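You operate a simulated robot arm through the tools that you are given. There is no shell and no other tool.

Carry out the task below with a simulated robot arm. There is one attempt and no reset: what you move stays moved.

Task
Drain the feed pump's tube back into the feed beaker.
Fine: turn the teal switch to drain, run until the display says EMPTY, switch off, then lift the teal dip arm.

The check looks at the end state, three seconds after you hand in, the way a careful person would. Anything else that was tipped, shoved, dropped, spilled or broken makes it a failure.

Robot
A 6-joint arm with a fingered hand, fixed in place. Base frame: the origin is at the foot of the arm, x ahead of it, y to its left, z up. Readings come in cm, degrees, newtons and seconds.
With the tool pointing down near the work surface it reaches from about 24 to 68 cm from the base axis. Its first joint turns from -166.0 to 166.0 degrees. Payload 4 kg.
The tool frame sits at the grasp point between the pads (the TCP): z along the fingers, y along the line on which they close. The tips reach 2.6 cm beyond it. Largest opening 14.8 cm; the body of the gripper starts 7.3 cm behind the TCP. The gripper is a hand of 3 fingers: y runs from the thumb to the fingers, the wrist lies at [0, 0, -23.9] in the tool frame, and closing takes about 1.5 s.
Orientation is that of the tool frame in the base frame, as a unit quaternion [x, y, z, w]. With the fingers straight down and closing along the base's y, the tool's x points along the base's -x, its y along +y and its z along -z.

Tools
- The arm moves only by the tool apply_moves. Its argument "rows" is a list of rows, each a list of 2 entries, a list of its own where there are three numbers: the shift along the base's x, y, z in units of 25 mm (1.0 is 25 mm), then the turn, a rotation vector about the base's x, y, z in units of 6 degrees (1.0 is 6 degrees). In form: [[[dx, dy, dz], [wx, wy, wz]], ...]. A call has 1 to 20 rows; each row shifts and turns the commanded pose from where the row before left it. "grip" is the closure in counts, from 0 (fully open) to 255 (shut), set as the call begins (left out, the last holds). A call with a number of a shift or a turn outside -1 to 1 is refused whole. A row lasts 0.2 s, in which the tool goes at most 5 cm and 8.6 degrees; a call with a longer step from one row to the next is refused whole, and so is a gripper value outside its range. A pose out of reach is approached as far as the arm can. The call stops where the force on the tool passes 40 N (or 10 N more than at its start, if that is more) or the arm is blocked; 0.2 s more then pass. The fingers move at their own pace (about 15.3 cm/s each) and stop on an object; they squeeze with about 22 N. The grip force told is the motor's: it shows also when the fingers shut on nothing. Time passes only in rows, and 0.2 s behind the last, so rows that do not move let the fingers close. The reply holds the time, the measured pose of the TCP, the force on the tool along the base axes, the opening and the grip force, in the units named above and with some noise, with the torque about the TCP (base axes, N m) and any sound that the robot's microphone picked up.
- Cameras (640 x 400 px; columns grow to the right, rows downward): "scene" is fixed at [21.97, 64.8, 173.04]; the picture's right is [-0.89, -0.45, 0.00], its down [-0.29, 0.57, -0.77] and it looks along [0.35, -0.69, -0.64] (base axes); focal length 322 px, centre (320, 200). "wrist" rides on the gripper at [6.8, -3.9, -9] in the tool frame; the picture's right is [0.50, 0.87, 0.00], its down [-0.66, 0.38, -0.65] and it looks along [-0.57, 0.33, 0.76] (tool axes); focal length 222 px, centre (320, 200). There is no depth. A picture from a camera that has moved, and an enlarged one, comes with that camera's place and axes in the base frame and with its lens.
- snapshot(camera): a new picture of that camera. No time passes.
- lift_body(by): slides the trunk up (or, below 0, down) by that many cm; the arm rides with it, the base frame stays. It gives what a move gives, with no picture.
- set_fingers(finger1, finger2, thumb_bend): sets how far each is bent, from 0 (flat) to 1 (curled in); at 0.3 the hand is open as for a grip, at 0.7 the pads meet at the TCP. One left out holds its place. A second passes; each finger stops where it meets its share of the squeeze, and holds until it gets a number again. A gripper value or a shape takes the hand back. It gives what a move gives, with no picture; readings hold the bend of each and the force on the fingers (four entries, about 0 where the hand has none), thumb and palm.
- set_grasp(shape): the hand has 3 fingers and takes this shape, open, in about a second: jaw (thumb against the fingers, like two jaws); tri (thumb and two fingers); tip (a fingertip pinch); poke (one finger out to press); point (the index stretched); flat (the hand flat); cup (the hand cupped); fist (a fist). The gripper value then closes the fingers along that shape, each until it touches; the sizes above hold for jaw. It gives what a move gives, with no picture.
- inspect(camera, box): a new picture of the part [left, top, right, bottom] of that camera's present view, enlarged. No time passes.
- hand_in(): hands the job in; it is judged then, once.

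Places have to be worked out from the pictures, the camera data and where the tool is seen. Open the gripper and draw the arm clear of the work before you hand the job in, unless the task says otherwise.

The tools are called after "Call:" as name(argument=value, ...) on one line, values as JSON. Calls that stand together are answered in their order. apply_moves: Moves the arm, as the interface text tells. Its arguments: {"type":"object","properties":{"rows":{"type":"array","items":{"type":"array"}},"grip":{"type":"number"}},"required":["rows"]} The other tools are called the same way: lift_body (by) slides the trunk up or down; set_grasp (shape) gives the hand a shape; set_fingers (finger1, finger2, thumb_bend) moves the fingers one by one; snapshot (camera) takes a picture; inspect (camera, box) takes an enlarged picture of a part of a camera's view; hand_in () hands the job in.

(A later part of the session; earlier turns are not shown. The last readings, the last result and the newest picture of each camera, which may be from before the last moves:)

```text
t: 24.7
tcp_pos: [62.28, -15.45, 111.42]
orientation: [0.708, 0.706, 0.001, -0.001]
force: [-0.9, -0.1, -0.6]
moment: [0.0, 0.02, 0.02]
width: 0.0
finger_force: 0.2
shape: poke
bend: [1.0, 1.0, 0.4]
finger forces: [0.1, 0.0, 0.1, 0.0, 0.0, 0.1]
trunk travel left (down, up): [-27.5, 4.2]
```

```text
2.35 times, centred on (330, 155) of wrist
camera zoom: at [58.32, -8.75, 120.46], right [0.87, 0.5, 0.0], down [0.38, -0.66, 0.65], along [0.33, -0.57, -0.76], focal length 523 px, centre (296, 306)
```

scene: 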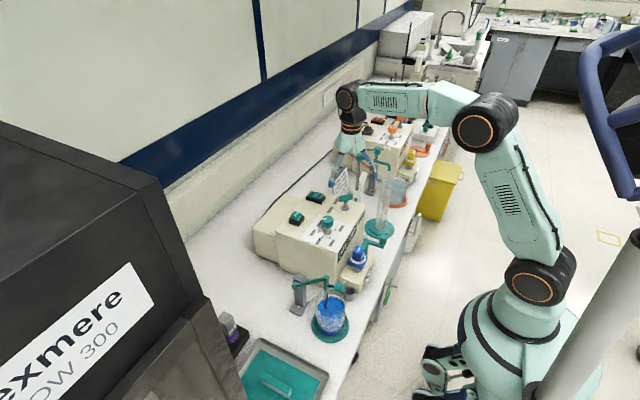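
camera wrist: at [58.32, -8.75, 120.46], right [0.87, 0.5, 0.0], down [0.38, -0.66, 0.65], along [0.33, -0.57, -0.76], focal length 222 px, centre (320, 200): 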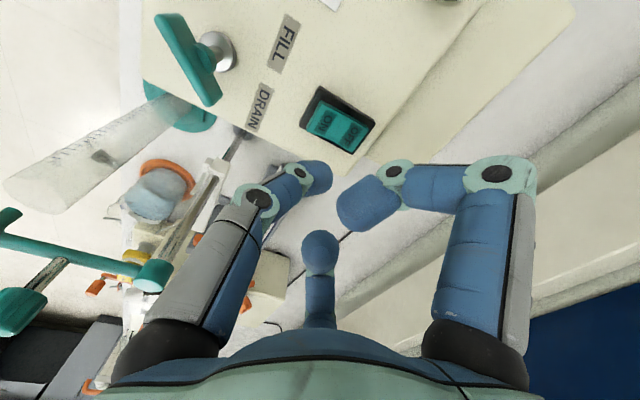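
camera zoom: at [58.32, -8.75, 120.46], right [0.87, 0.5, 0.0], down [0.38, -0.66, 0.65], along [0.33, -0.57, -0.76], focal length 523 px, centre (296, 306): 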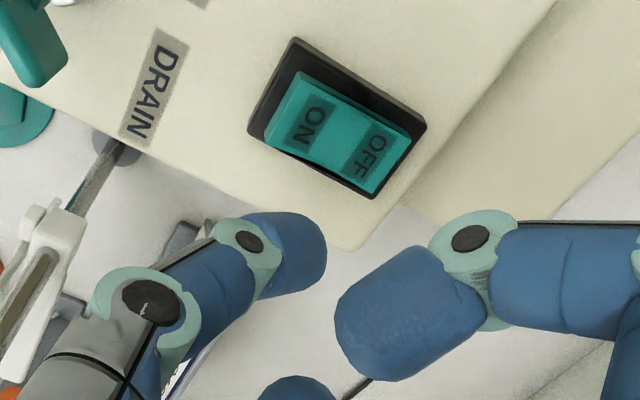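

The axis meets the rocker on the ON label. I lower the thumb tip to just above it, then go on in small steps.

Call:
apply_moves(rows=[[[0, 0.1, -0.8], [0, 0, 0]], [[0, 0, -0.8], [0, 0, 0]], [[0, 0, -0.8], [0, 0, 0]], [[0, 0, 0], [0, 0, 0]]])

Call:
inspect(camera="scene", box=[290, 150, 370, 220])

Call:
snapshot(camera="wrist")

```text
t: 25.7
tcp_pos: [62.14, -15.16, 105.31]
orientation: [0.707, 0.707, 0.0, 0.0]
force: [0.0, 0.0, -0.3]
moment: [-0.01, -0.01, 0.0]
width: 0.0
finger_force: 0.0
shape: poke
bend: [1.0, 1.0, 0.4]
finger forces: [0.1, 0.0, 0.0, 0.1, 0.1, 0.0]
trunk travel left (down, up): [-27.5, 4.2]
```

```text
5.71 times, centred on (330, 185) of scene
camera zoom: at [21.97, 64.8, 173.04], right [-0.89, -0.45, 0.0], down [-0.29, 0.57, -0.77], along [0.35, -0.69, -0.64], focal length 1841 px, centre (263, 286)
```

zoom: 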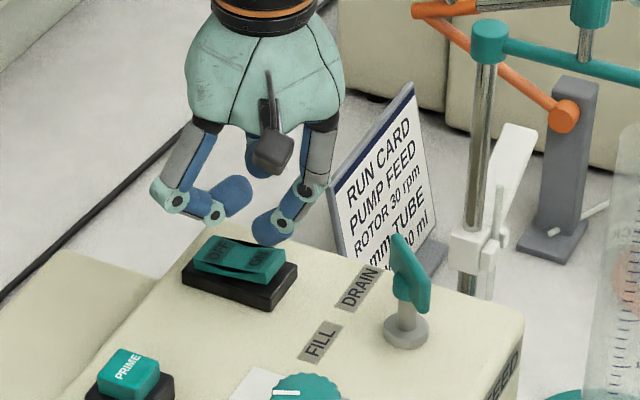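

```text
taken
camera wrist: at [58.34, -8.47, 114.39], right [0.87, 0.5, 0.0], down [0.38, -0.66, 0.65], along [0.33, -0.57, -0.76], focal length 222 px, centre (320, 200)
```

wrist: 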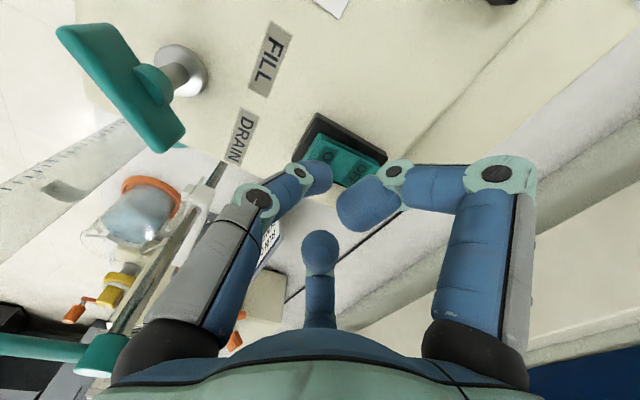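

The thumb tip hovers about 2 cm above the ON half and the knuckles clear the rocker. I press down in small steps, watching the force.

Call:
apply_moves(rows=[[[0, 0, -0.15], [0, 0, 0]], [[0, 0, -0.15], [0, 0, 0]], [[0, 0, -0.15], [0, 0, 0]], [[0, 0, -0.15], [0, 0, 0]], [[0, 0, 0], [0, 0, 0]]])

Call:
inspect(camera="scene", box=[290, 160, 390, 260])

```text
t: 26.9
tcp_pos: [62.23, -15.15, 103.86]
orientation: [0.707, 0.707, 0.0, 0.0]
force: [0.2, -0.3, 0.6]
moment: [0.02, 0.0, -0.04]
width: 0.0
finger_force: 0.1
shape: poke
bend: [1.0, 1.0, 0.4]
finger forces: [0.0, 0.0, 0.1, 0.0, 0.0, 0.1]
trunk travel left (down, up): [-27.5, 4.2]
```

```text
4.00 times, centred on (340, 210) of scene
camera zoom: at [21.97, 64.8, 173.04], right [-0.89, -0.45, 0.0], down [-0.29, 0.57, -0.77], along [0.35, -0.69, -0.64], focal length 1289 px, centre (240, 160)
```

zoom: 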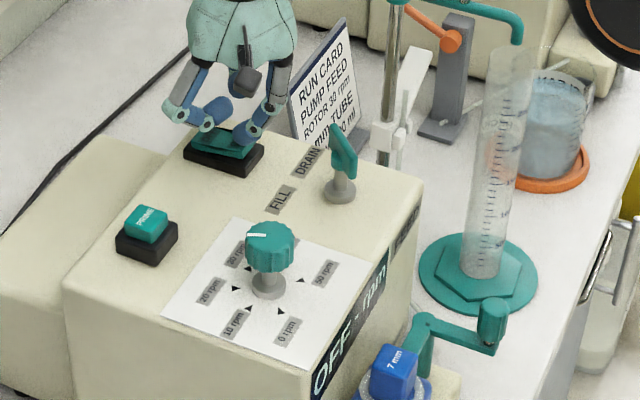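

No contact yet (tip at about 101.3) and the display still reads OFF. I continue in small steps.

Call:
apply_moves(rows=[[[0, 0, -0.12], [0, 0, 0]], [[0, 0, -0.12], [0, 0, 0]], [[0, 0, -0.12], [0, 0, 0]], [[0, 0, 0], [0, 0, 0]]])

Call:
inspect(camera="scene", box=[290, 160, 390, 260])

```text
t: 27.9
tcp_pos: [62.14, -15.05, 103.32]
orientation: [0.707, 0.707, 0.001, 0.003]
force: [-1.5, -1.7, 20.8]
moment: [-0.03, -0.03, -0.01]
width: 0.0
finger_force: 0.1
shape: poke
bend: [1.0, 1.0, 0.4]
finger forces: [0.1, 0.0, 0.0, 0.0, 20.7, 0.1]
trunk travel left (down, up): [-27.5, 4.2]
```

```text
4.00 times, centred on (340, 210) of scene
camera zoom: at [21.97, 64.8, 173.04], right [-0.89, -0.45, 0.0], down [-0.29, 0.57, -0.77], along [0.35, -0.69, -0.64], focal length 1289 px, centre (240, 160)
```

zoom: 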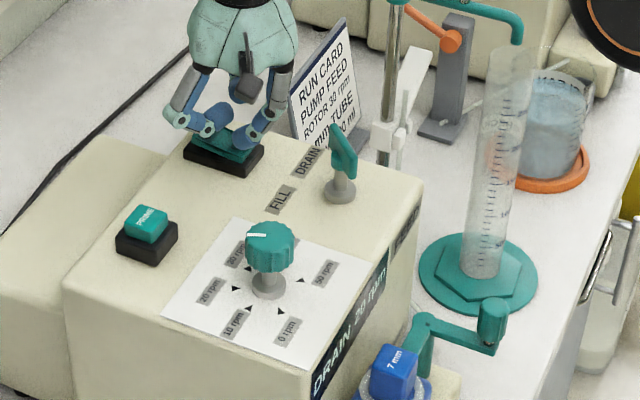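

The display now reads "DRAIN 20 rpm": it is running in drain. I lift the thumb off and hover above the OFF half while watching the display.

Call:
apply_moves(rows=[[[0, 0, 0.5], [0, 0, 0]], [[0.3, -0.05, 0.5], [0, 0, 0]], [[0.6, -0.05, 0.2], [0, 0, 0]], [[0.55, 0, 0], [0, 0, 0]], [[0, 0, 0], [0, 0, 0]]])

Call:
inspect(camera="scene", box=[280, 160, 400, 260])

Call:
snapshot(camera="wrist")

```text
t: 29.1
tcp_pos: [65.82, -15.42, 105.95]
orientation: [0.707, 0.707, 0.0, 0.001]
force: [-0.1, 0.2, 0.7]
moment: [-0.01, -0.01, 0.02]
width: 0.0
finger_force: 0.0
shape: poke
bend: [1.0, 1.0, 0.4]
finger forces: [0.1, 0.0, 0.0, 0.0, 0.0, 0.0]
trunk travel left (down, up): [-27.5, 4.2]
```

```text
4.00 times, centred on (340, 210) of scene
camera zoom: at [21.97, 64.8, 173.04], right [-0.89, -0.45, 0.0], down [-0.29, 0.57, -0.77], along [0.35, -0.69, -0.64], focal length 1289 px, centre (240, 160)
```

zoom: 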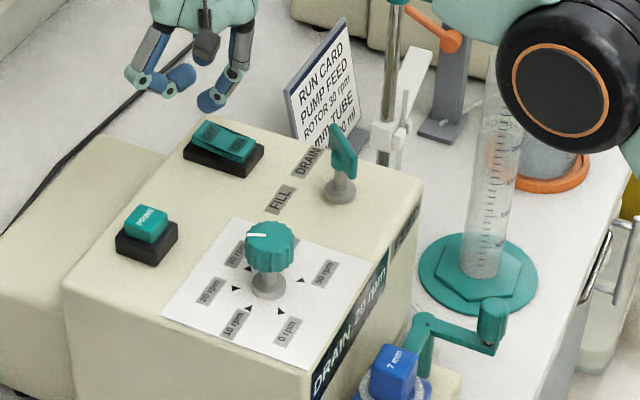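

```text
taken
camera wrist: at [61.98, -8.7, 115.09], right [0.87, 0.5, 0.0], down [0.38, -0.66, 0.65], along [0.33, -0.57, -0.76], focal length 222 px, centre (320, 200)
```

wrist: 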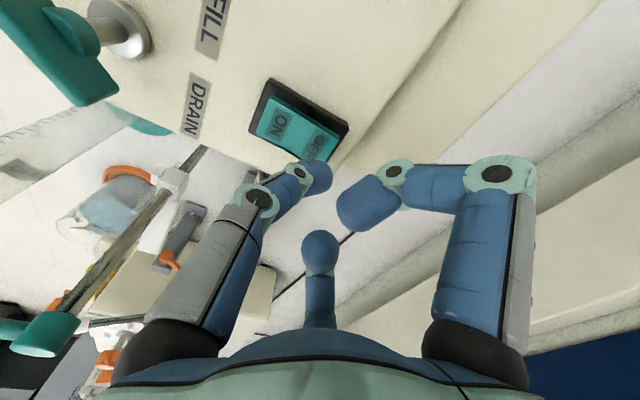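

ON is latched and the display shows DRAIN 20 rpm. I hold still for a few seconds and check the display and the overall scene.

Call:
apply_moves(rows=[[[0, 0, 0], [0, 0, 0]], [[0, 0, 0], [0, 0, 0]], [[0, 0, 0], [0, 0, 0]], [[0, 0, 0], [0, 0, 0]], [[0, 0, 0], [0, 0, 0]], [[0, 0, 0], [0, 0, 0]], [[0, 0, 0], [0, 0, 0]], [[0, 0, 0], [0, 0, 0]], [[0, 0, 0], [0, 0, 0]], [[0, 0, 0], [0, 0, 0]]])

Call:
snapshot(camera="scene")

Call:
inspect(camera="scene", box=[300, 210, 400, 350])

```text
t: 31.3
tcp_pos: [66.01, -15.36, 105.99]
orientation: [0.707, 0.707, 0.0, -0.001]
force: [-0.2, -0.9, 0.5]
moment: [-0.02, 0.0, -0.02]
width: 0.01
finger_force: 0.1
shape: poke
bend: [1.0, 1.0, 0.4]
finger forces: [0.0, 0.1, 0.0, 0.1, 0.0, 0.1]
trunk travel left (down, up): [-27.5, 4.2]
```

```text
taken
```

scene: 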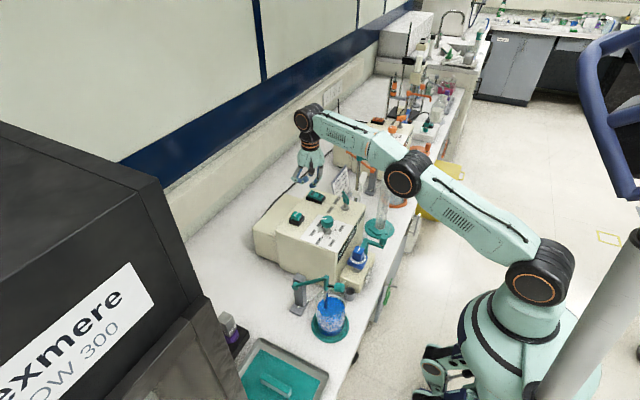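

```text
2.86 times, centred on (350, 280) of scene
camera zoom: at [21.97, 64.8, 173.04], right [-0.89, -0.45, 0.0], down [-0.29, 0.57, -0.77], along [0.35, -0.69, -0.64], focal length 921 px, centre (234, -29)
```

zoom: 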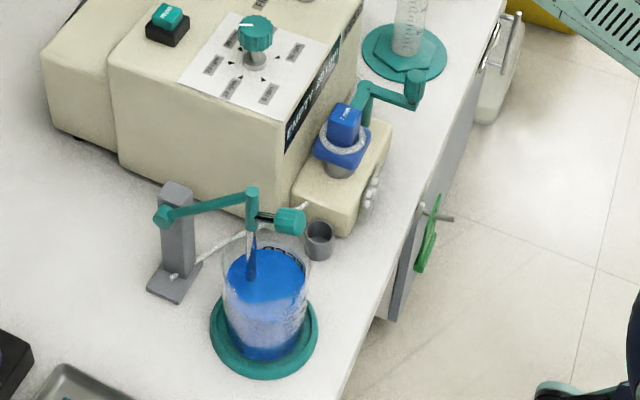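

The display text seems to have changed; I zoom in on it.

Call:
inspect(camera="scene", box=[320, 210, 380, 280])

Call:
inspect(camera="scene", box=[280, 140, 350, 220])

```text
5.71 times, centred on (350, 245) of scene
camera zoom: at [21.97, 64.8, 173.04], right [-0.89, -0.45, 0.0], down [-0.29, 0.57, -0.77], along [0.35, -0.69, -0.64], focal length 1841 px, centre (149, -57)
```

zoom: 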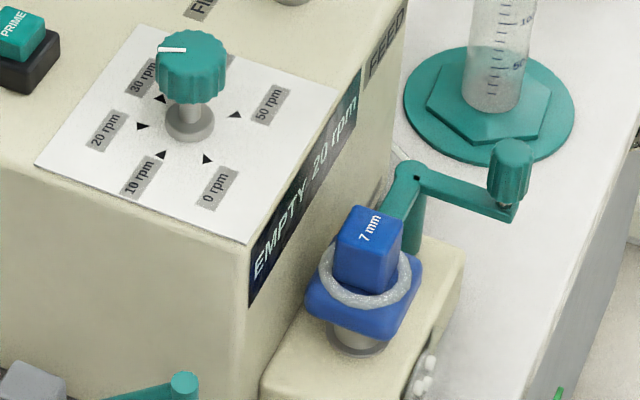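

```text
5.00 times, centred on (315, 180) of scene
camera zoom: at [21.97, 64.8, 173.04], right [-0.89, -0.45, 0.0], down [-0.29, 0.57, -0.77], along [0.35, -0.69, -0.64], focal length 1611 px, centre (345, 300)
```

zoom: 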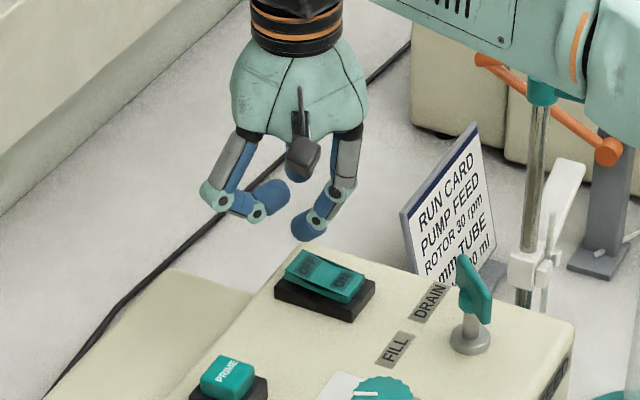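

The display says EMPTY. Before pressing OFF I check the thumb's alignment over the OFF half in the wrist view.

Call:
inspect(camera="wrist", box=[230, 60, 370, 200])

```text
2.86 times, centred on (300, 130) of wrist
camera zoom: at [62.02, -8.71, 115.08], right [0.87, 0.5, 0.0], down [0.38, -0.66, 0.65], along [0.33, -0.57, -0.76], focal length 635 px, centre (377, 400)
```

zoom: 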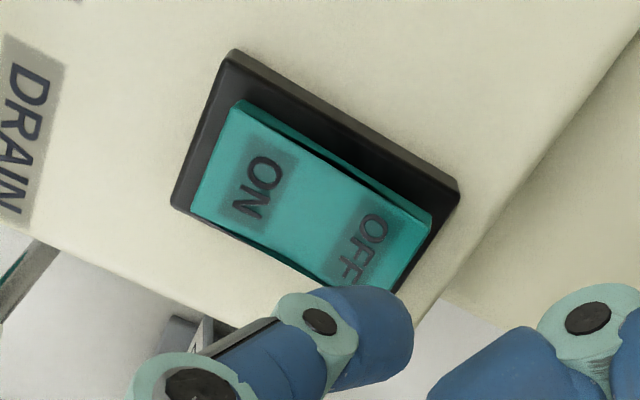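

The OFF label is at about (65.4,-15.2), so I shift about 0.5 cm back in x and press down slowly.

Call:
apply_moves(rows=[[[-0.2, 0.08, -0.2], [0, 0, 0]], [[0, 0, -0.3], [0, 0, 0]], [[0, 0, -0.12], [0, 0, 0]], [[0, 0, -0.12], [0, 0, 0]], [[0, 0, -0.12], [0, 0, 0]], [[0, 0, -0.12], [0, 0, 0]], [[0, 0, 0], [0, 0, 0]]])

Call:
inspect(camera="scene", box=[290, 160, 390, 280])

```text
t: 32.9
tcp_pos: [65.27, -15.33, 103.48]
orientation: [0.707, 0.707, 0.001, 0.0]
force: [0.5, -0.1, 0.4]
moment: [-0.02, 0.01, 0.0]
width: 0.0
finger_force: 0.0
shape: poke
bend: [1.0, 1.0, 0.4]
finger forces: [0.1, 0.0, 0.1, 0.0, 0.0, 0.0]
trunk travel left (down, up): [-27.5, 4.2]
```

```text
3.33 times, centred on (340, 220) of scene
camera zoom: at [21.97, 64.8, 173.04], right [-0.89, -0.45, 0.0], down [-0.29, 0.57, -0.77], along [0.35, -0.69, -0.64], focal length 1074 px, centre (253, 133)
```

zoom: 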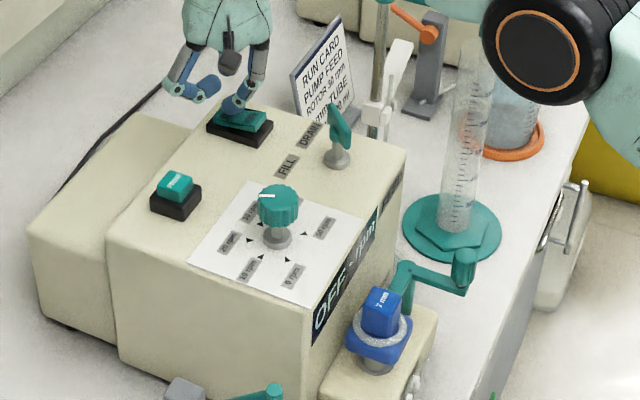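

The display reads "OFF - rpm" again. I rise clear and verify the display and rocker.

Call:
apply_moves(rows=[[[0, 0, 0.5], [0, 0, 0]], [[0, 0, 0.8], [0, 0, 0]], [[0, 0, 0.9], [0, 0, 0]], [[0, 0, 0.9], [0, 0, 0]], [[0, 0, 0.9], [0, 0, 0]], [[0, 0, 0], [0, 0, 0]]])

Call:
inspect(camera="scene", box=[290, 170, 390, 280])

Call:
inspect(camera="scene", box=[280, 250, 380, 350])

Call:
snapshot(camera="wrist")

```text
t: 34.3
tcp_pos: [63.91, -15.1, 112.78]
orientation: [0.707, 0.707, 0.001, 0.0]
force: [0.2, -0.4, 0.1]
moment: [0.0, 0.0, 0.02]
width: 0.01
finger_force: 0.0
shape: poke
bend: [1.0, 1.0, 0.4]
finger forces: [0.1, 0.0, 0.0, 0.0, 0.1, 0.0]
out of reach, approached as far as the arm can: row 4, 5
trunk travel left (down, up): [-27.5, 4.2]
```

```text
3.64 times, centred on (340, 225) of scene
camera zoom: at [21.97, 64.8, 173.04], right [-0.89, -0.45, 0.0], down [-0.29, 0.57, -0.77], along [0.35, -0.69, -0.64], focal length 1172 px, centre (247, 109)
```

zoom: 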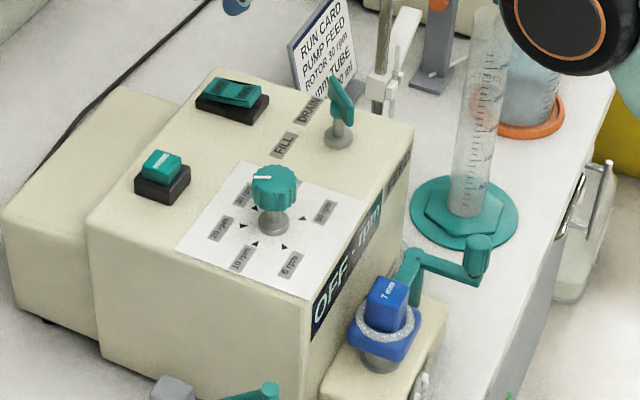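

```text
4.00 times, centred on (330, 300) of scene
camera zoom: at [21.97, 64.8, 173.04], right [-0.89, -0.45, 0.0], down [-0.29, 0.57, -0.77], along [0.35, -0.69, -0.64], focal length 1289 px, centre (280, -200)
```

zoom: 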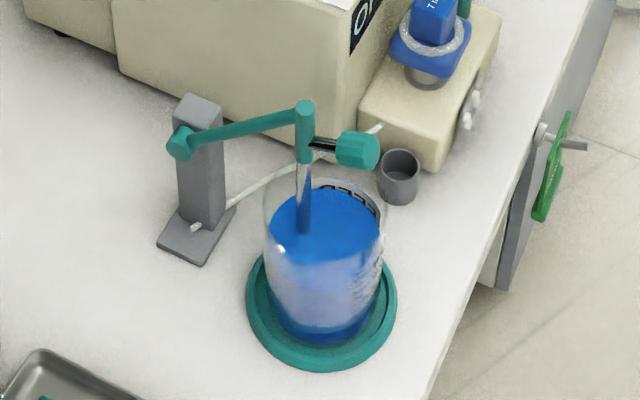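

```text
taken
camera wrist: at [60.07, -8.28, 121.98], right [0.87, 0.5, 0.0], down [0.38, -0.66, 0.65], along [0.33, -0.57, -0.76], focal length 222 px, centre (320, 200)
```

wrist: 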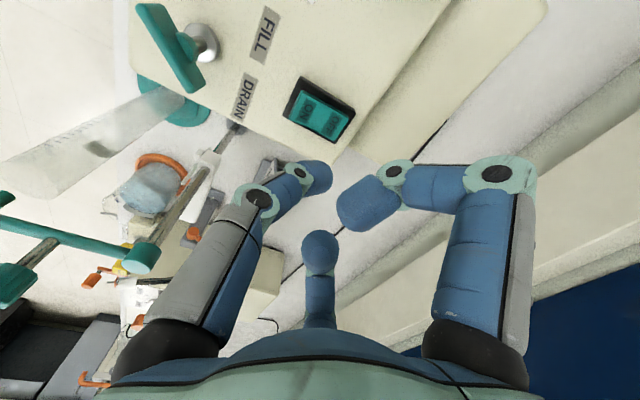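

Pump is OFF, lever at DRAIN, dial untouched. Comparing with the raised orange arm, the teal dip arm pivots on its grey post at about (54,17,92), and its handle knob is at about (41,16,99). I move back over to the front of it for a closer look.

Call:
apply_moves(rows=[[[-0.85, 0.3, 0.2], [0, 0, 1]], [[-0.85, 0.6, 0.2], [0, 0, 1]], [[-0.85, 0.65, 0.1], [0, 0, 1]], [[-0.85, 0.65, 0.1], [0, 0, 1]], [[-0.85, 0.65, 0], [0, 0, 1]], [[-0.85, 0.65, 0], [0, 0, 1]], [[-0.85, 0.65, 0], [0, 0, 1]], [[-0.85, 0.65, 0], [0, 0, 1]], [[-0.85, 0.65, 0], [0, 0, 1]], [[-0.85, 0.65, 0], [0, 0, 1]], [[-0.85, 0.65, 0], [0, 0, 1]], [[-0.85, 0.65, 0], [0, 0, 1]], [[-0.85, 0.65, 0], [0, 0, 1]], [[-0.85, 0.65, 0], [0, 0, 1]], [[-0.85, 0.65, 0], [0, 0, 1]], [[0, 0, 0], [0, 0, 0]]])

Call:
snapshot(camera="wrist")

Call:
snapshot(camera="scene")

```text
t: 37.7
tcp_pos: [32.23, 8.4, 114.46]
orientation: [-0.001, 1.0, 0.001, 0.001]
force: [-0.8, -0.1, 1.1]
moment: [-0.01, -0.01, 0.0]
width: 0.0
finger_force: 0.0
shape: poke
bend: [1.0, 1.0, 0.4]
finger forces: [0.0, 0.1, 0.1, 0.0, 0.0, 0.1]
trunk travel left (down, up): [-27.5, 4.2]
```

```text
taken
camera wrist: at [25.46, 4.48, 123.56], right [-0.5, 0.87, 0.0], down [0.65, 0.38, 0.65], along [0.57, 0.33, -0.76], focal length 222 px, centre (320, 200)
```

wrist: 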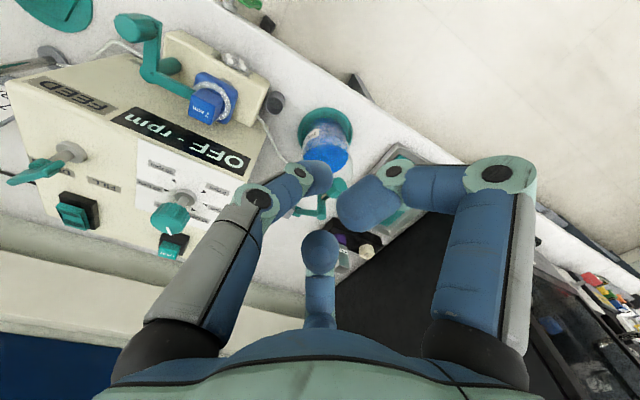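

```text
taken
```

scene: 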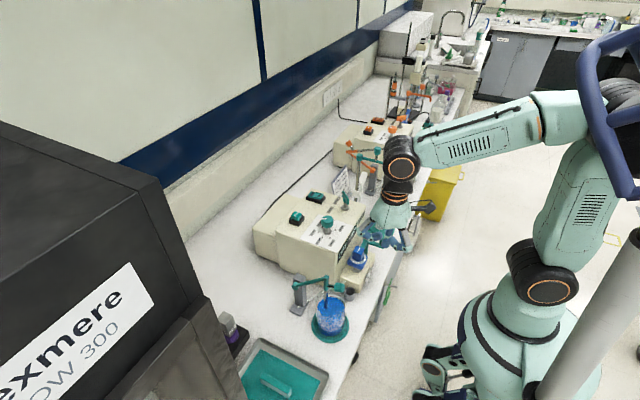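

The curled fingers block the view of the dip arm; I reopen to the jaw shape here, where there is free space, and look again.

Call:
set_grasp(shape="jaw")

Call:
snapshot(camera="wrist")

Call:
inspect(camera="wrist", box=[240, 90, 400, 240])

```text
t: 38.6
tcp_pos: [32.16, 8.37, 114.36]
orientation: [0.0, 1.0, 0.0, 0.0]
force: [-0.4, -0.6, -0.1]
moment: [0.01, 0.04, -0.03]
width: 14.81
finger_force: 0.1
shape: jaw
bend: [0.3, 0.3, 0.3]
finger forces: [0.0, 0.0, 0.0, 0.0, 0.0, 0.1]
trunk travel left (down, up): [-27.5, 4.2]
```

```text
taken
camera wrist: at [25.45, 4.48, 123.57], right [-0.5, 0.87, 0.0], down [0.66, 0.38, 0.65], along [0.57, 0.33, -0.76], focal length 222 px, centre (320, 200)
```

wrist: 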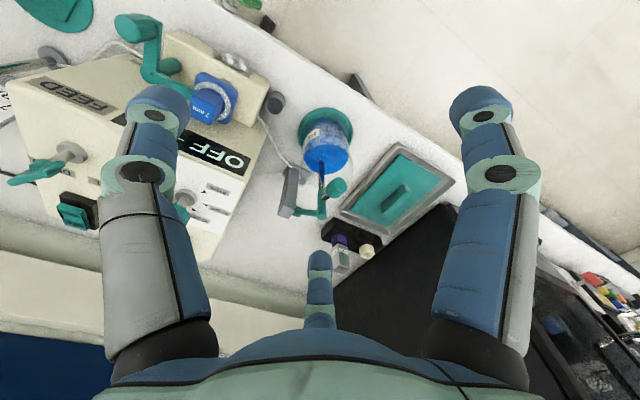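

```text
2.67 times, centred on (320, 165) of wrist
camera zoom: at [25.45, 4.48, 123.57], right [-0.5, 0.87, 0.0], down [0.66, 0.38, 0.65], along [0.57, 0.33, -0.76], focal length 592 px, centre (320, 293)
```

zoom: 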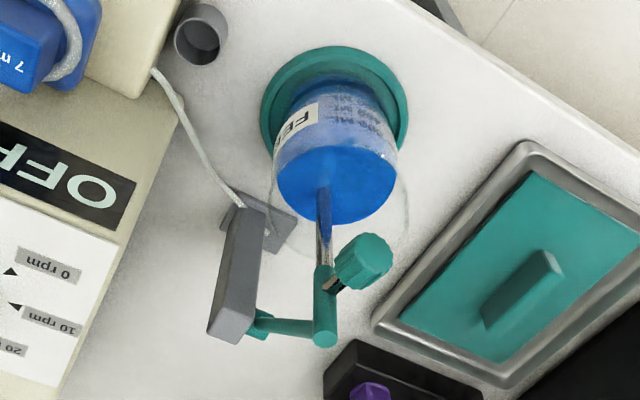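

Two-view triangulation gives: handle knob centre (40.9,16.0,98.9), hub (44.8,16.0,96–101), pivot (54.9,16.4,91.0), beaker rim z≈91. I'll take the knob with the thumb below and the two fingers above, straddling the arm's plane, with the hand tilted 45° from the front. First I turn to that yaw at a safe distance.

Call:
apply_moves(rows=[[[-0.03, 0.2, -0.06], [0, 0, -1]], [[-0.03, 0.2, -0.06], [0, 0, -1]], [[-0.03, 0.2, -0.06], [0, 0, -1]], [[-0.03, 0.2, -0.06], [0, 0, -1]], [[-0.03, 0.2, -0.06], [0, 0, -1]], [[-0.03, 0.2, -0.06], [0, 0, -1]], [[-0.03, 0.2, -0.06], [0, 0, -1]], [[-0.03, 0.2, -0.06], [0, 0, -1]], [[-0.03, 0.2, -0.06], [0, 0, -1]], [[-0.03, 0.2, -0.06], [0, 0, -1]], [[-0.03, 0.2, -0.06], [0, 0, -1]], [[-0.03, 0.2, -0.06], [0, 0, -1]], [[-0.03, 0.2, -0.06], [0, 0, -1]], [[-0.03, 0.2, -0.06], [0, 0, -1]], [[-0.03, 0.2, -0.06], [0, 0, -1]], [[0, 0, 0], [0, 0, 0]]], grip=130)

Call:
snapshot(camera="scene")

```text
t: 42.0
tcp_pos: [30.87, 16.02, 112.22]
orientation: [0.708, 0.706, 0.0, 0.0]
force: [-0.4, 0.7, -0.1]
moment: [0.0, -0.02, 0.0]
width: 7.29
finger_force: 0.1
shape: jaw
bend: [0.37, 0.37, 0.7]
finger forces: [0.0, 0.0, 0.0, 0.1, 0.0, 0.0]
trunk travel left (down, up): [-27.5, 4.2]
```

```text
taken
```

scene: 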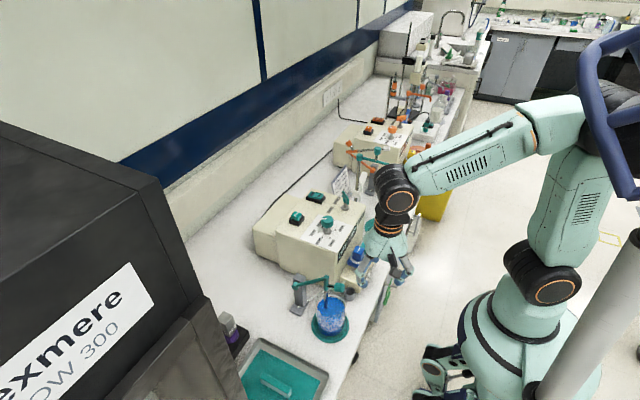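

Now I tilt the hand 45° forward (wrist towards me) at this clear position.

Call:
apply_moves(rows=[[[0, 0, 0], [0, -0.94, 0]], [[0, 0, 0], [0, -0.94, 0]], [[0, 0, 0], [0, -0.94, 0]], [[0, 0, 0], [0, -0.94, 0]], [[0, 0, 0], [0, -0.94, 0]], [[0, 0, 0], [0, -0.94, 0]], [[0, 0, 0], [0, -0.94, 0]], [[0, 0, 0], [0, -0.92, 0]], [[0, 0, 0], [0, 0, 0]]])

Call:
snapshot(camera="scene")

Call:
snapshot(camera="wrist")

```text
t: 44.0
tcp_pos: [30.97, 15.96, 112.3]
orientation: [0.653, 0.653, 0.27, 0.271]
force: [0.2, 0.7, -0.4]
moment: [-0.01, 0.02, 0.0]
width: 7.3
finger_force: 0.1
shape: jaw
bend: [0.37, 0.37, 0.7]
finger forces: [0.0, 0.0, 0.0, 0.0, 0.0, 0.1]
trunk travel left (down, up): [-27.5, 4.2]
```

```text
taken
```

scene: 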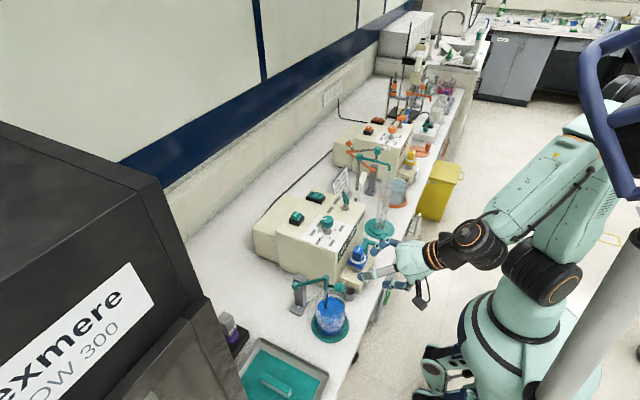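

```text
taken
camera wrist: at [21.81, 22.62, 115.95], right [0.61, 0.5, 0.61], down [-0.2, -0.66, 0.73], along [0.77, -0.57, -0.3], focal length 222 px, centre (320, 200)
```

wrist: 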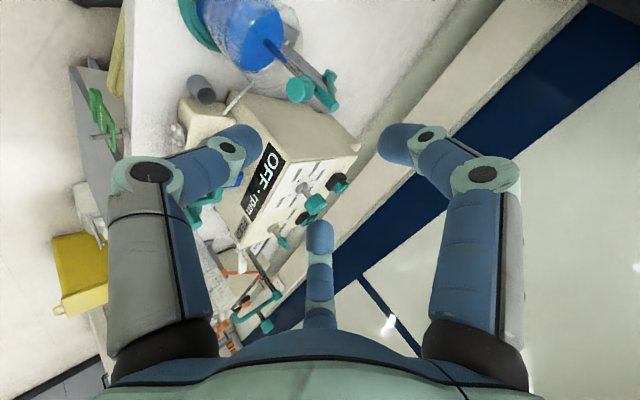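

The tilted pose is reached and the knob, hub and beaker are in view. I enlarge to cross-check the knob's position from this new angle.

Call:
inspect(camera="wrist", box=[190, 0, 370, 130])

Call:
inspect(camera="scene", box=[280, 220, 440, 350])

```text
3.08 times, centred on (280, 65) of wrist
camera zoom: at [21.81, 22.62, 115.95], right [0.61, 0.5, 0.61], down [-0.2, -0.66, 0.73], along [0.77, -0.57, -0.3], focal length 684 px, centre (443, 615)
```

zoom: 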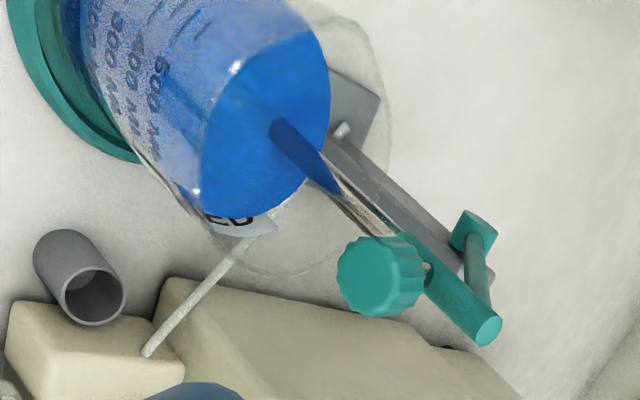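

```text
3.08 times, centred on (360, 285) of scene
camera zoom: at [21.97, 64.8, 173.04], right [-0.89, -0.45, 0.0], down [-0.29, 0.57, -0.77], along [0.35, -0.69, -0.64], focal length 991 px, centre (197, -62)
```

zoom: 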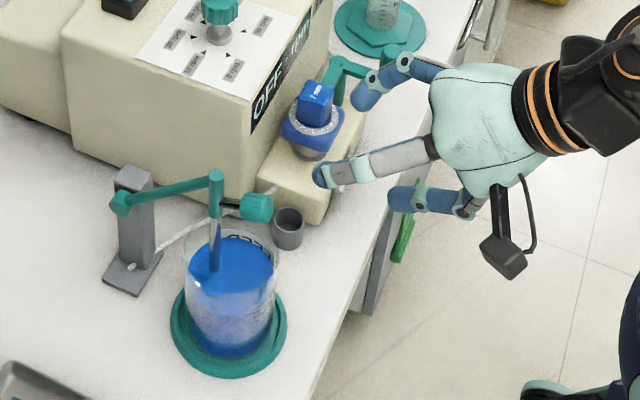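

The cross-check agrees (knob ≈(41.2,16.0,98.9)). I move to the pre-grasp point about 9 cm back along the hand's axis.

Call:
apply_moves(rows=[[[0.31, 0, -0.64], [0, 0, 0]], [[0.31, 0, -0.64], [0, 0, 0]], [[0.31, 0, -0.64], [0, 0, 0]], [[0.31, 0, -0.64], [0, 0, 0]], [[0.4, 0, -0.4], [0, 0, 0]], [[0.4, 0, -0.4], [0, 0, 0]], [[0.4, 0, -0.4], [0, 0, 0]], [[0, 0, 0], [0, 0, 0]]])

Call:
snapshot(camera="wrist")

Call:
inspect(camera="scene", box=[280, 220, 440, 350])

```text
t: 45.8
tcp_pos: [37.59, 16.3, 103.19]
orientation: [0.653, 0.654, 0.27, 0.27]
force: [-0.2, 0.3, -0.7]
moment: [0.04, -0.03, 0.0]
width: 7.29
finger_force: 0.0
shape: jaw
bend: [0.37, 0.37, 0.7]
finger forces: [0.0, 0.0, 0.0, 0.0, 0.0, 0.1]
out of reach, approached as far as the arm can: row 2, 4
trunk travel left (down, up): [-27.5, 4.2]
```

```text
taken
camera wrist: at [28.4, 23.1, 106.9], right [0.61, 0.5, 0.61], down [-0.2, -0.66, 0.73], along [0.77, -0.57, -0.3], focal length 222 px, centre (320, 200)
```

wrist: 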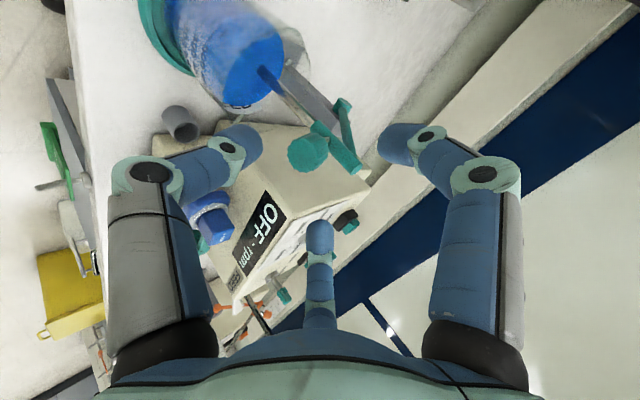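

```text
3.08 times, centred on (360, 285) of scene
camera zoom: at [21.97, 64.8, 173.04], right [-0.89, -0.45, 0.0], down [-0.29, 0.57, -0.77], along [0.35, -0.69, -0.64], focal length 991 px, centre (197, -62)
```

zoom: 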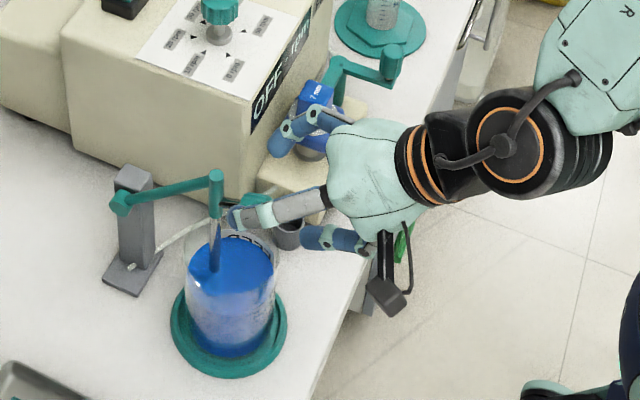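

Some rows were reported out of reach, but the hand has arrived near the target. I let it settle to see the actual pose before the final approach.

Call:
apply_moves(rows=[[[0, 0, 0], [0, 0, 0]], [[0, 0, 0], [0, 0, 0]]])

Call:
inspect(camera="wrist", box=[220, 60, 420, 240])

```text
t: 46.4
tcp_pos: [37.44, 16.42, 103.26]
orientation: [0.653, 0.653, 0.271, 0.271]
force: [-1.0, -0.1, -0.1]
moment: [0.0, -0.01, 0.02]
width: 7.28
finger_force: 0.1
shape: jaw
bend: [0.37, 0.37, 0.7]
finger forces: [0.0, 0.1, 0.1, 0.1, 0.0, 0.1]
trunk travel left (down, up): [-27.5, 4.2]
```

```text
2.22 times, centred on (320, 150) of wrist
camera zoom: at [28.41, 23.11, 106.9], right [0.61, 0.5, 0.61], down [-0.2, -0.66, 0.73], along [0.77, -0.57, -0.3], focal length 494 px, centre (320, 311)
```

zoom: 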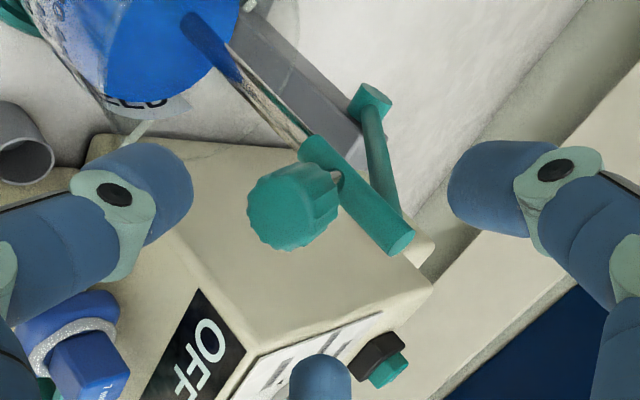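

The hand sits at (37.5,16.4,103.3), and the knob at about (41.3,15.85,98.9). I advance along the hand axis with a small sideways correction so the knob lies between thumb and fingers.

Call:
apply_moves(rows=[[[0.3, -0.15, -0.35], [0, 0, 0]], [[0.35, -0.08, -0.4], [0, 0, 0]], [[0.35, 0, -0.4], [0, 0, 0]], [[0.28, 0, -0.35], [0, 0, 0]], [[0, 0, 0], [0, 0, 0]]])

Call:
inspect(camera="wrist", box=[200, 60, 440, 260])

Call:
inspect(camera="scene", box=[290, 230, 400, 330])

```text
t: 47.6
tcp_pos: [40.76, 15.86, 99.4]
orientation: [0.653, 0.653, 0.27, 0.271]
force: [-0.1, 0.1, 0.4]
moment: [-0.01, -0.03, -0.03]
width: 7.31
finger_force: 0.0
shape: jaw
bend: [0.37, 0.37, 0.7]
finger forces: [0.1, 0.0, 0.1, 0.0, 0.0, 0.1]
trunk travel left (down, up): [-27.5, 4.2]
```

```text
2.00 times, centred on (320, 160) of wrist
camera zoom: at [31.62, 22.49, 103.05], right [0.61, 0.5, 0.61], down [-0.19, -0.66, 0.73], along [0.77, -0.57, -0.3], focal length 444 px, centre (320, 280)
```

zoom: 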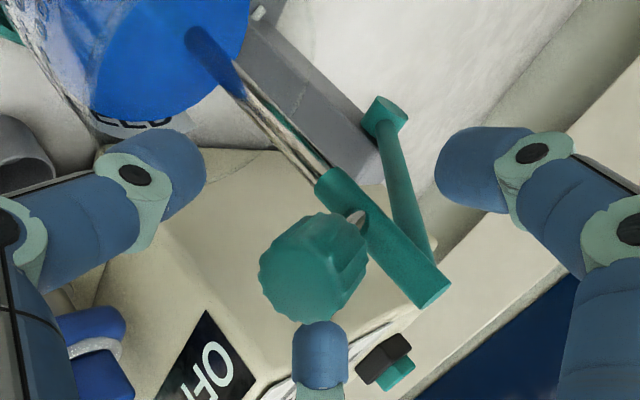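

```text
4.00 times, centred on (345, 280) of scene
camera zoom: at [21.97, 64.8, 173.04], right [-0.89, -0.45, 0.0], down [-0.29, 0.57, -0.77], along [0.35, -0.69, -0.64], focal length 1289 px, centre (220, -120)
```

zoom: 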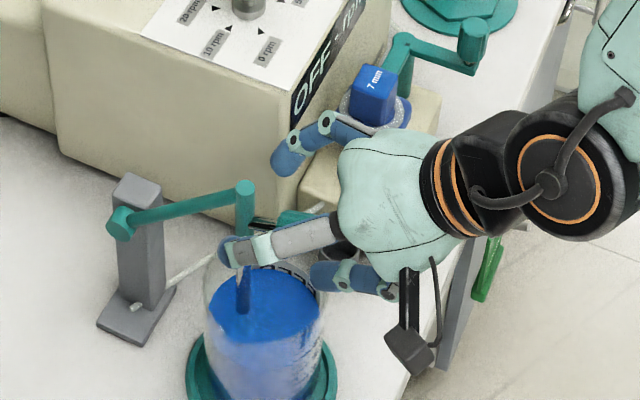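

The knob is centred between thumb and fingers. I close gradually, first to about 3.5 cm opening, to see when contact starts.

Call:
apply_moves(rows=[[[0, 0, 0], [0, 0, 0]], [[0, 0, 0], [0, 0, 0]], [[0, 0, 0], [0, 0, 0]], [[0, 0, 0], [0, 0, 0]]], grip=192)

Call:
inspect(camera="wrist", box=[200, 60, 440, 260])

Call:
inspect(camera="scene", box=[290, 230, 400, 330])

```text
t: 48.6
tcp_pos: [40.71, 15.86, 99.34]
orientation: [0.653, 0.653, 0.271, 0.27]
force: [0.5, 0.2, -0.6]
moment: [0.01, -0.02, 0.0]
width: 3.7
finger_force: 0.1
shape: jaw
bend: [0.76, 0.76, 0.7]
finger forces: [0.0, 0.0, 0.1, 0.0, 0.0, 0.1]
trunk travel left (down, up): [-27.5, 4.2]
```

```text
2.00 times, centred on (320, 160) of wrist
camera zoom: at [31.62, 22.49, 103.07], right [0.61, 0.5, 0.61], down [-0.2, -0.66, 0.73], along [0.77, -0.57, -0.3], focal length 444 px, centre (320, 280)
```

zoom: 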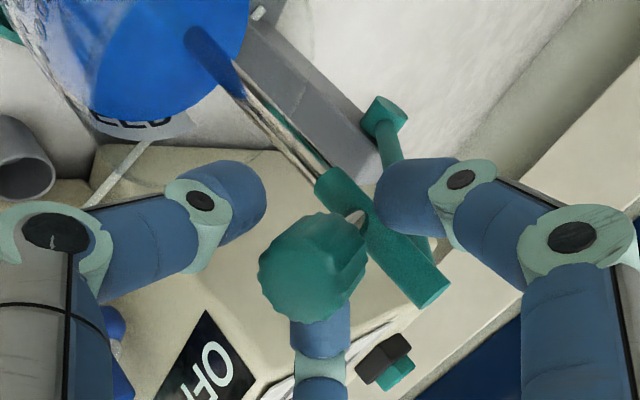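

```text
4.00 times, centred on (345, 280) of scene
camera zoom: at [21.97, 64.8, 173.04], right [-0.89, -0.45, 0.0], down [-0.29, 0.57, -0.77], along [0.35, -0.69, -0.64], focal length 1289 px, centre (220, -120)
```

zoom: 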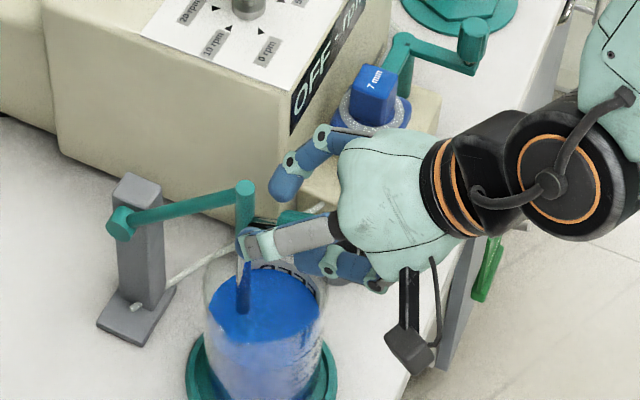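

No contact yet at 3.7 cm. I close further in small amounts onto the knob.

Call:
apply_moves(rows=[[[0, 0, 0], [0, 0, 0]], [[0, 0, 0], [0, 0, 0]], [[0, 0, 0], [0, 0, 0]]], grip=206)

Call:
inspect(camera="wrist", box=[200, 60, 440, 260])

```text
t: 49.4
tcp_pos: [40.85, 15.86, 99.36]
orientation: [0.653, 0.653, 0.271, 0.272]
force: [1.3, -0.4, -0.7]
moment: [-0.03, 0.02, 0.0]
width: 2.86
finger_force: 0.2
shape: jaw
bend: [0.75, 0.75, 0.7]
finger forces: [0.1, 0.1, 0.0, 0.1, 0.0, 0.1]
trunk travel left (down, up): [-27.5, 4.2]
```

```text
2.00 times, centred on (320, 160) of wrist
camera zoom: at [31.62, 22.49, 103.07], right [0.61, 0.5, 0.61], down [-0.2, -0.66, 0.73], along [0.77, -0.57, -0.3], focal length 444 px, centre (320, 280)
```

zoom: 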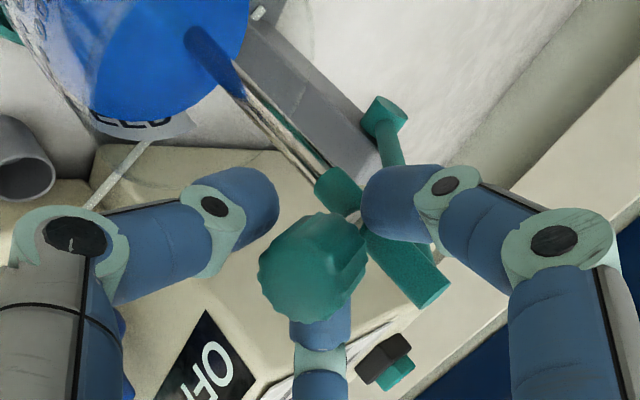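

Still free at 2.9 cm; the fingers straddle the stem. I close a little more.

Call:
apply_moves(rows=[[[0, 0, 0], [0, 0, 0]], [[0, 0, 0], [0, 0, 0]], [[0, 0, 0], [0, 0, 0]]], grip=216)

Call:
inspect(camera="wrist", box=[200, 60, 440, 260])

```text
t: 50.2
tcp_pos: [40.8, 15.75, 99.33]
orientation: [0.653, 0.653, 0.271, 0.27]
force: [-0.4, 0.2, 0.3]
moment: [0.01, 0.04, 0.01]
width: 2.32
finger_force: 0.1
shape: jaw
bend: [0.74, 0.74, 0.7]
finger forces: [0.0, 0.1, 0.1, 0.1, 0.0, 0.0]
trunk travel left (down, up): [-27.5, 4.2]
```

```text
2.00 times, centred on (320, 160) of wrist
camera zoom: at [31.62, 22.49, 103.07], right [0.61, 0.5, 0.61], down [-0.2, -0.66, 0.73], along [0.77, -0.57, -0.3], focal length 444 px, centre (320, 280)
```

zoom: 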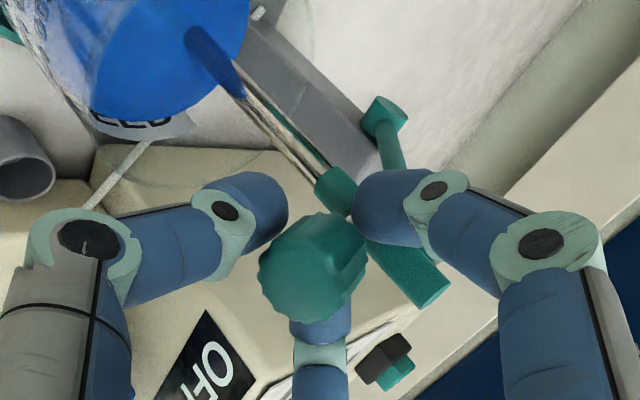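

No contact at 2.3 cm, so the knob is slimmer than I thought (about 2.4 cm by scale, possibly gripped on the chord). I close further in steps.

Call:
apply_moves(rows=[[[0, 0, 0], [0, 0, 0]], [[0, 0, 0], [0, 0, 0]], [[0, 0, 0], [0, 0, 0]]], grip=224)

Call:
inspect(camera="wrist", box=[200, 60, 440, 260])

Call:
inspect(camera="scene", box=[310, 250, 390, 330])

```text
t: 51.0
tcp_pos: [40.84, 15.85, 99.35]
orientation: [0.653, 0.653, 0.27, 0.27]
force: [0.4, -0.1, 0.4]
moment: [0.02, 0.0, 0.0]
width: 1.87
finger_force: 0.1
shape: jaw
bend: [0.74, 0.74, 0.7]
finger forces: [0.3, 0.0, 0.0, 0.2, 0.1, 0.0]
trunk travel left (down, up): [-27.5, 4.2]
```

```text
2.00 times, centred on (320, 160) of wrist
camera zoom: at [31.63, 22.5, 103.07], right [0.61, 0.5, 0.61], down [-0.2, -0.66, 0.73], along [0.77, -0.57, -0.3], focal length 444 px, centre (320, 280)
```

zoom: 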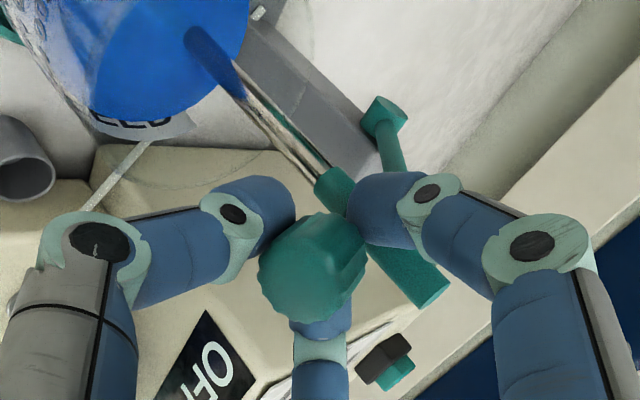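

```text
5.00 times, centred on (350, 290) of scene
camera zoom: at [21.97, 64.8, 173.04], right [-0.89, -0.45, 0.0], down [-0.29, 0.57, -0.77], along [0.35, -0.69, -0.64], focal length 1611 px, centre (170, -250)
```

zoom: 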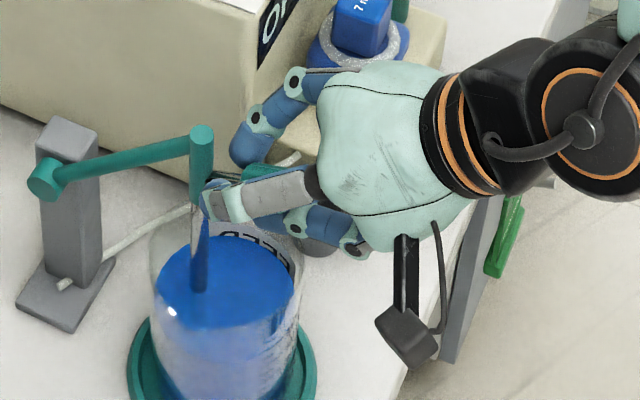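

The fingers look close to touching now but forces are still zero. I close a bit more.

Call:
apply_moves(rows=[[[0, 0, 0], [0, 0, 0]], [[0, 0, 0], [0, 0, 0]], [[0, 0, 0], [0, 0, 0]]], grip=234)

Call:
inspect(camera="wrist", box=[200, 60, 440, 260])

```text
t: 51.8
tcp_pos: [40.82, 15.81, 99.41]
orientation: [0.654, 0.654, 0.27, 0.27]
force: [8.3, -1.4, -6.4]
moment: [0.02, 0.02, 0.11]
width: 1.08
finger_force: 22.3
shape: jaw
bend: [0.73, 0.72, 0.69]
finger forces: [19.6, 17.6, 0.1, 0.0, 18.3, 0.1]
trunk travel left (down, up): [-27.5, 4.2]
```

```text
2.00 times, centred on (320, 160) of wrist
camera zoom: at [31.75, 22.49, 103.03], right [0.61, 0.5, 0.61], down [-0.19, -0.65, 0.73], along [0.77, -0.57, -0.3], focal length 444 px, centre (320, 280)
```

zoom: 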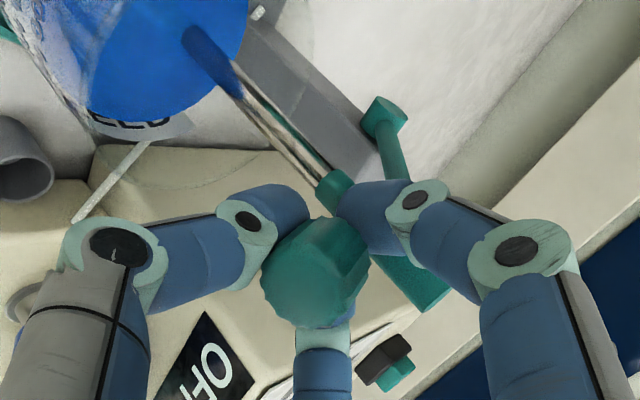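

The fingertips have closed just behind the knob, around its stem (22 N, 1.1 cm). I ease the grip back to a loose cage of about 1.9 cm so the knob is captured without straining the stand, and lift the first 10° along the arc about the pivot.

Call:
apply_moves(rows=[[[0, 0, 0], [0, 0, 0]], [[0, 0, 0], [0, 0, 0]], [[0.16, 0, 0.224], [0, 0, 0]], [[0.16, 0, 0.224], [0, 0, 0]], [[0.16, 0, 0.224], [0, 0, 0]], [[0.16, 0, 0.224], [0, 0, 0]], [[0, 0, 0], [0, 0, 0]]], grip=225)

Call:
inspect(camera="wrist", box=[200, 60, 440, 260])

Call:
inspect(camera="scene", box=[290, 230, 390, 330])

```text
t: 53.4
tcp_pos: [42.39, 15.86, 101.61]
orientation: [0.653, 0.654, 0.27, 0.271]
force: [-0.5, -0.9, 0.1]
moment: [-0.01, 0.02, -0.04]
width: 1.74
finger_force: 0.1
shape: jaw
bend: [0.73, 0.73, 0.7]
finger forces: [0.4, 0.1, 0.1, 0.0, 0.8, 0.0]
trunk travel left (down, up): [-27.5, 4.2]
```

```text
2.00 times, centred on (320, 160) of wrist
camera zoom: at [33.26, 22.54, 105.28], right [0.61, 0.5, 0.61], down [-0.2, -0.66, 0.73], along [0.77, -0.57, -0.3], focal length 444 px, centre (320, 280)
```

zoom: 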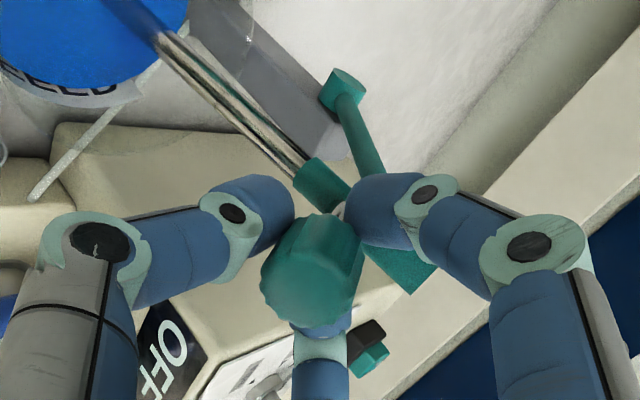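

```text
4.00 times, centred on (340, 280) of scene
camera zoom: at [21.97, 64.8, 173.04], right [-0.89, -0.45, 0.0], down [-0.29, 0.57, -0.77], along [0.35, -0.69, -0.64], focal length 1289 px, centre (240, -120)
```

zoom: 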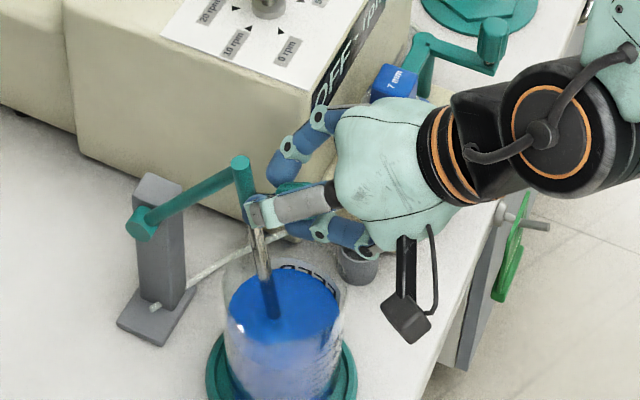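

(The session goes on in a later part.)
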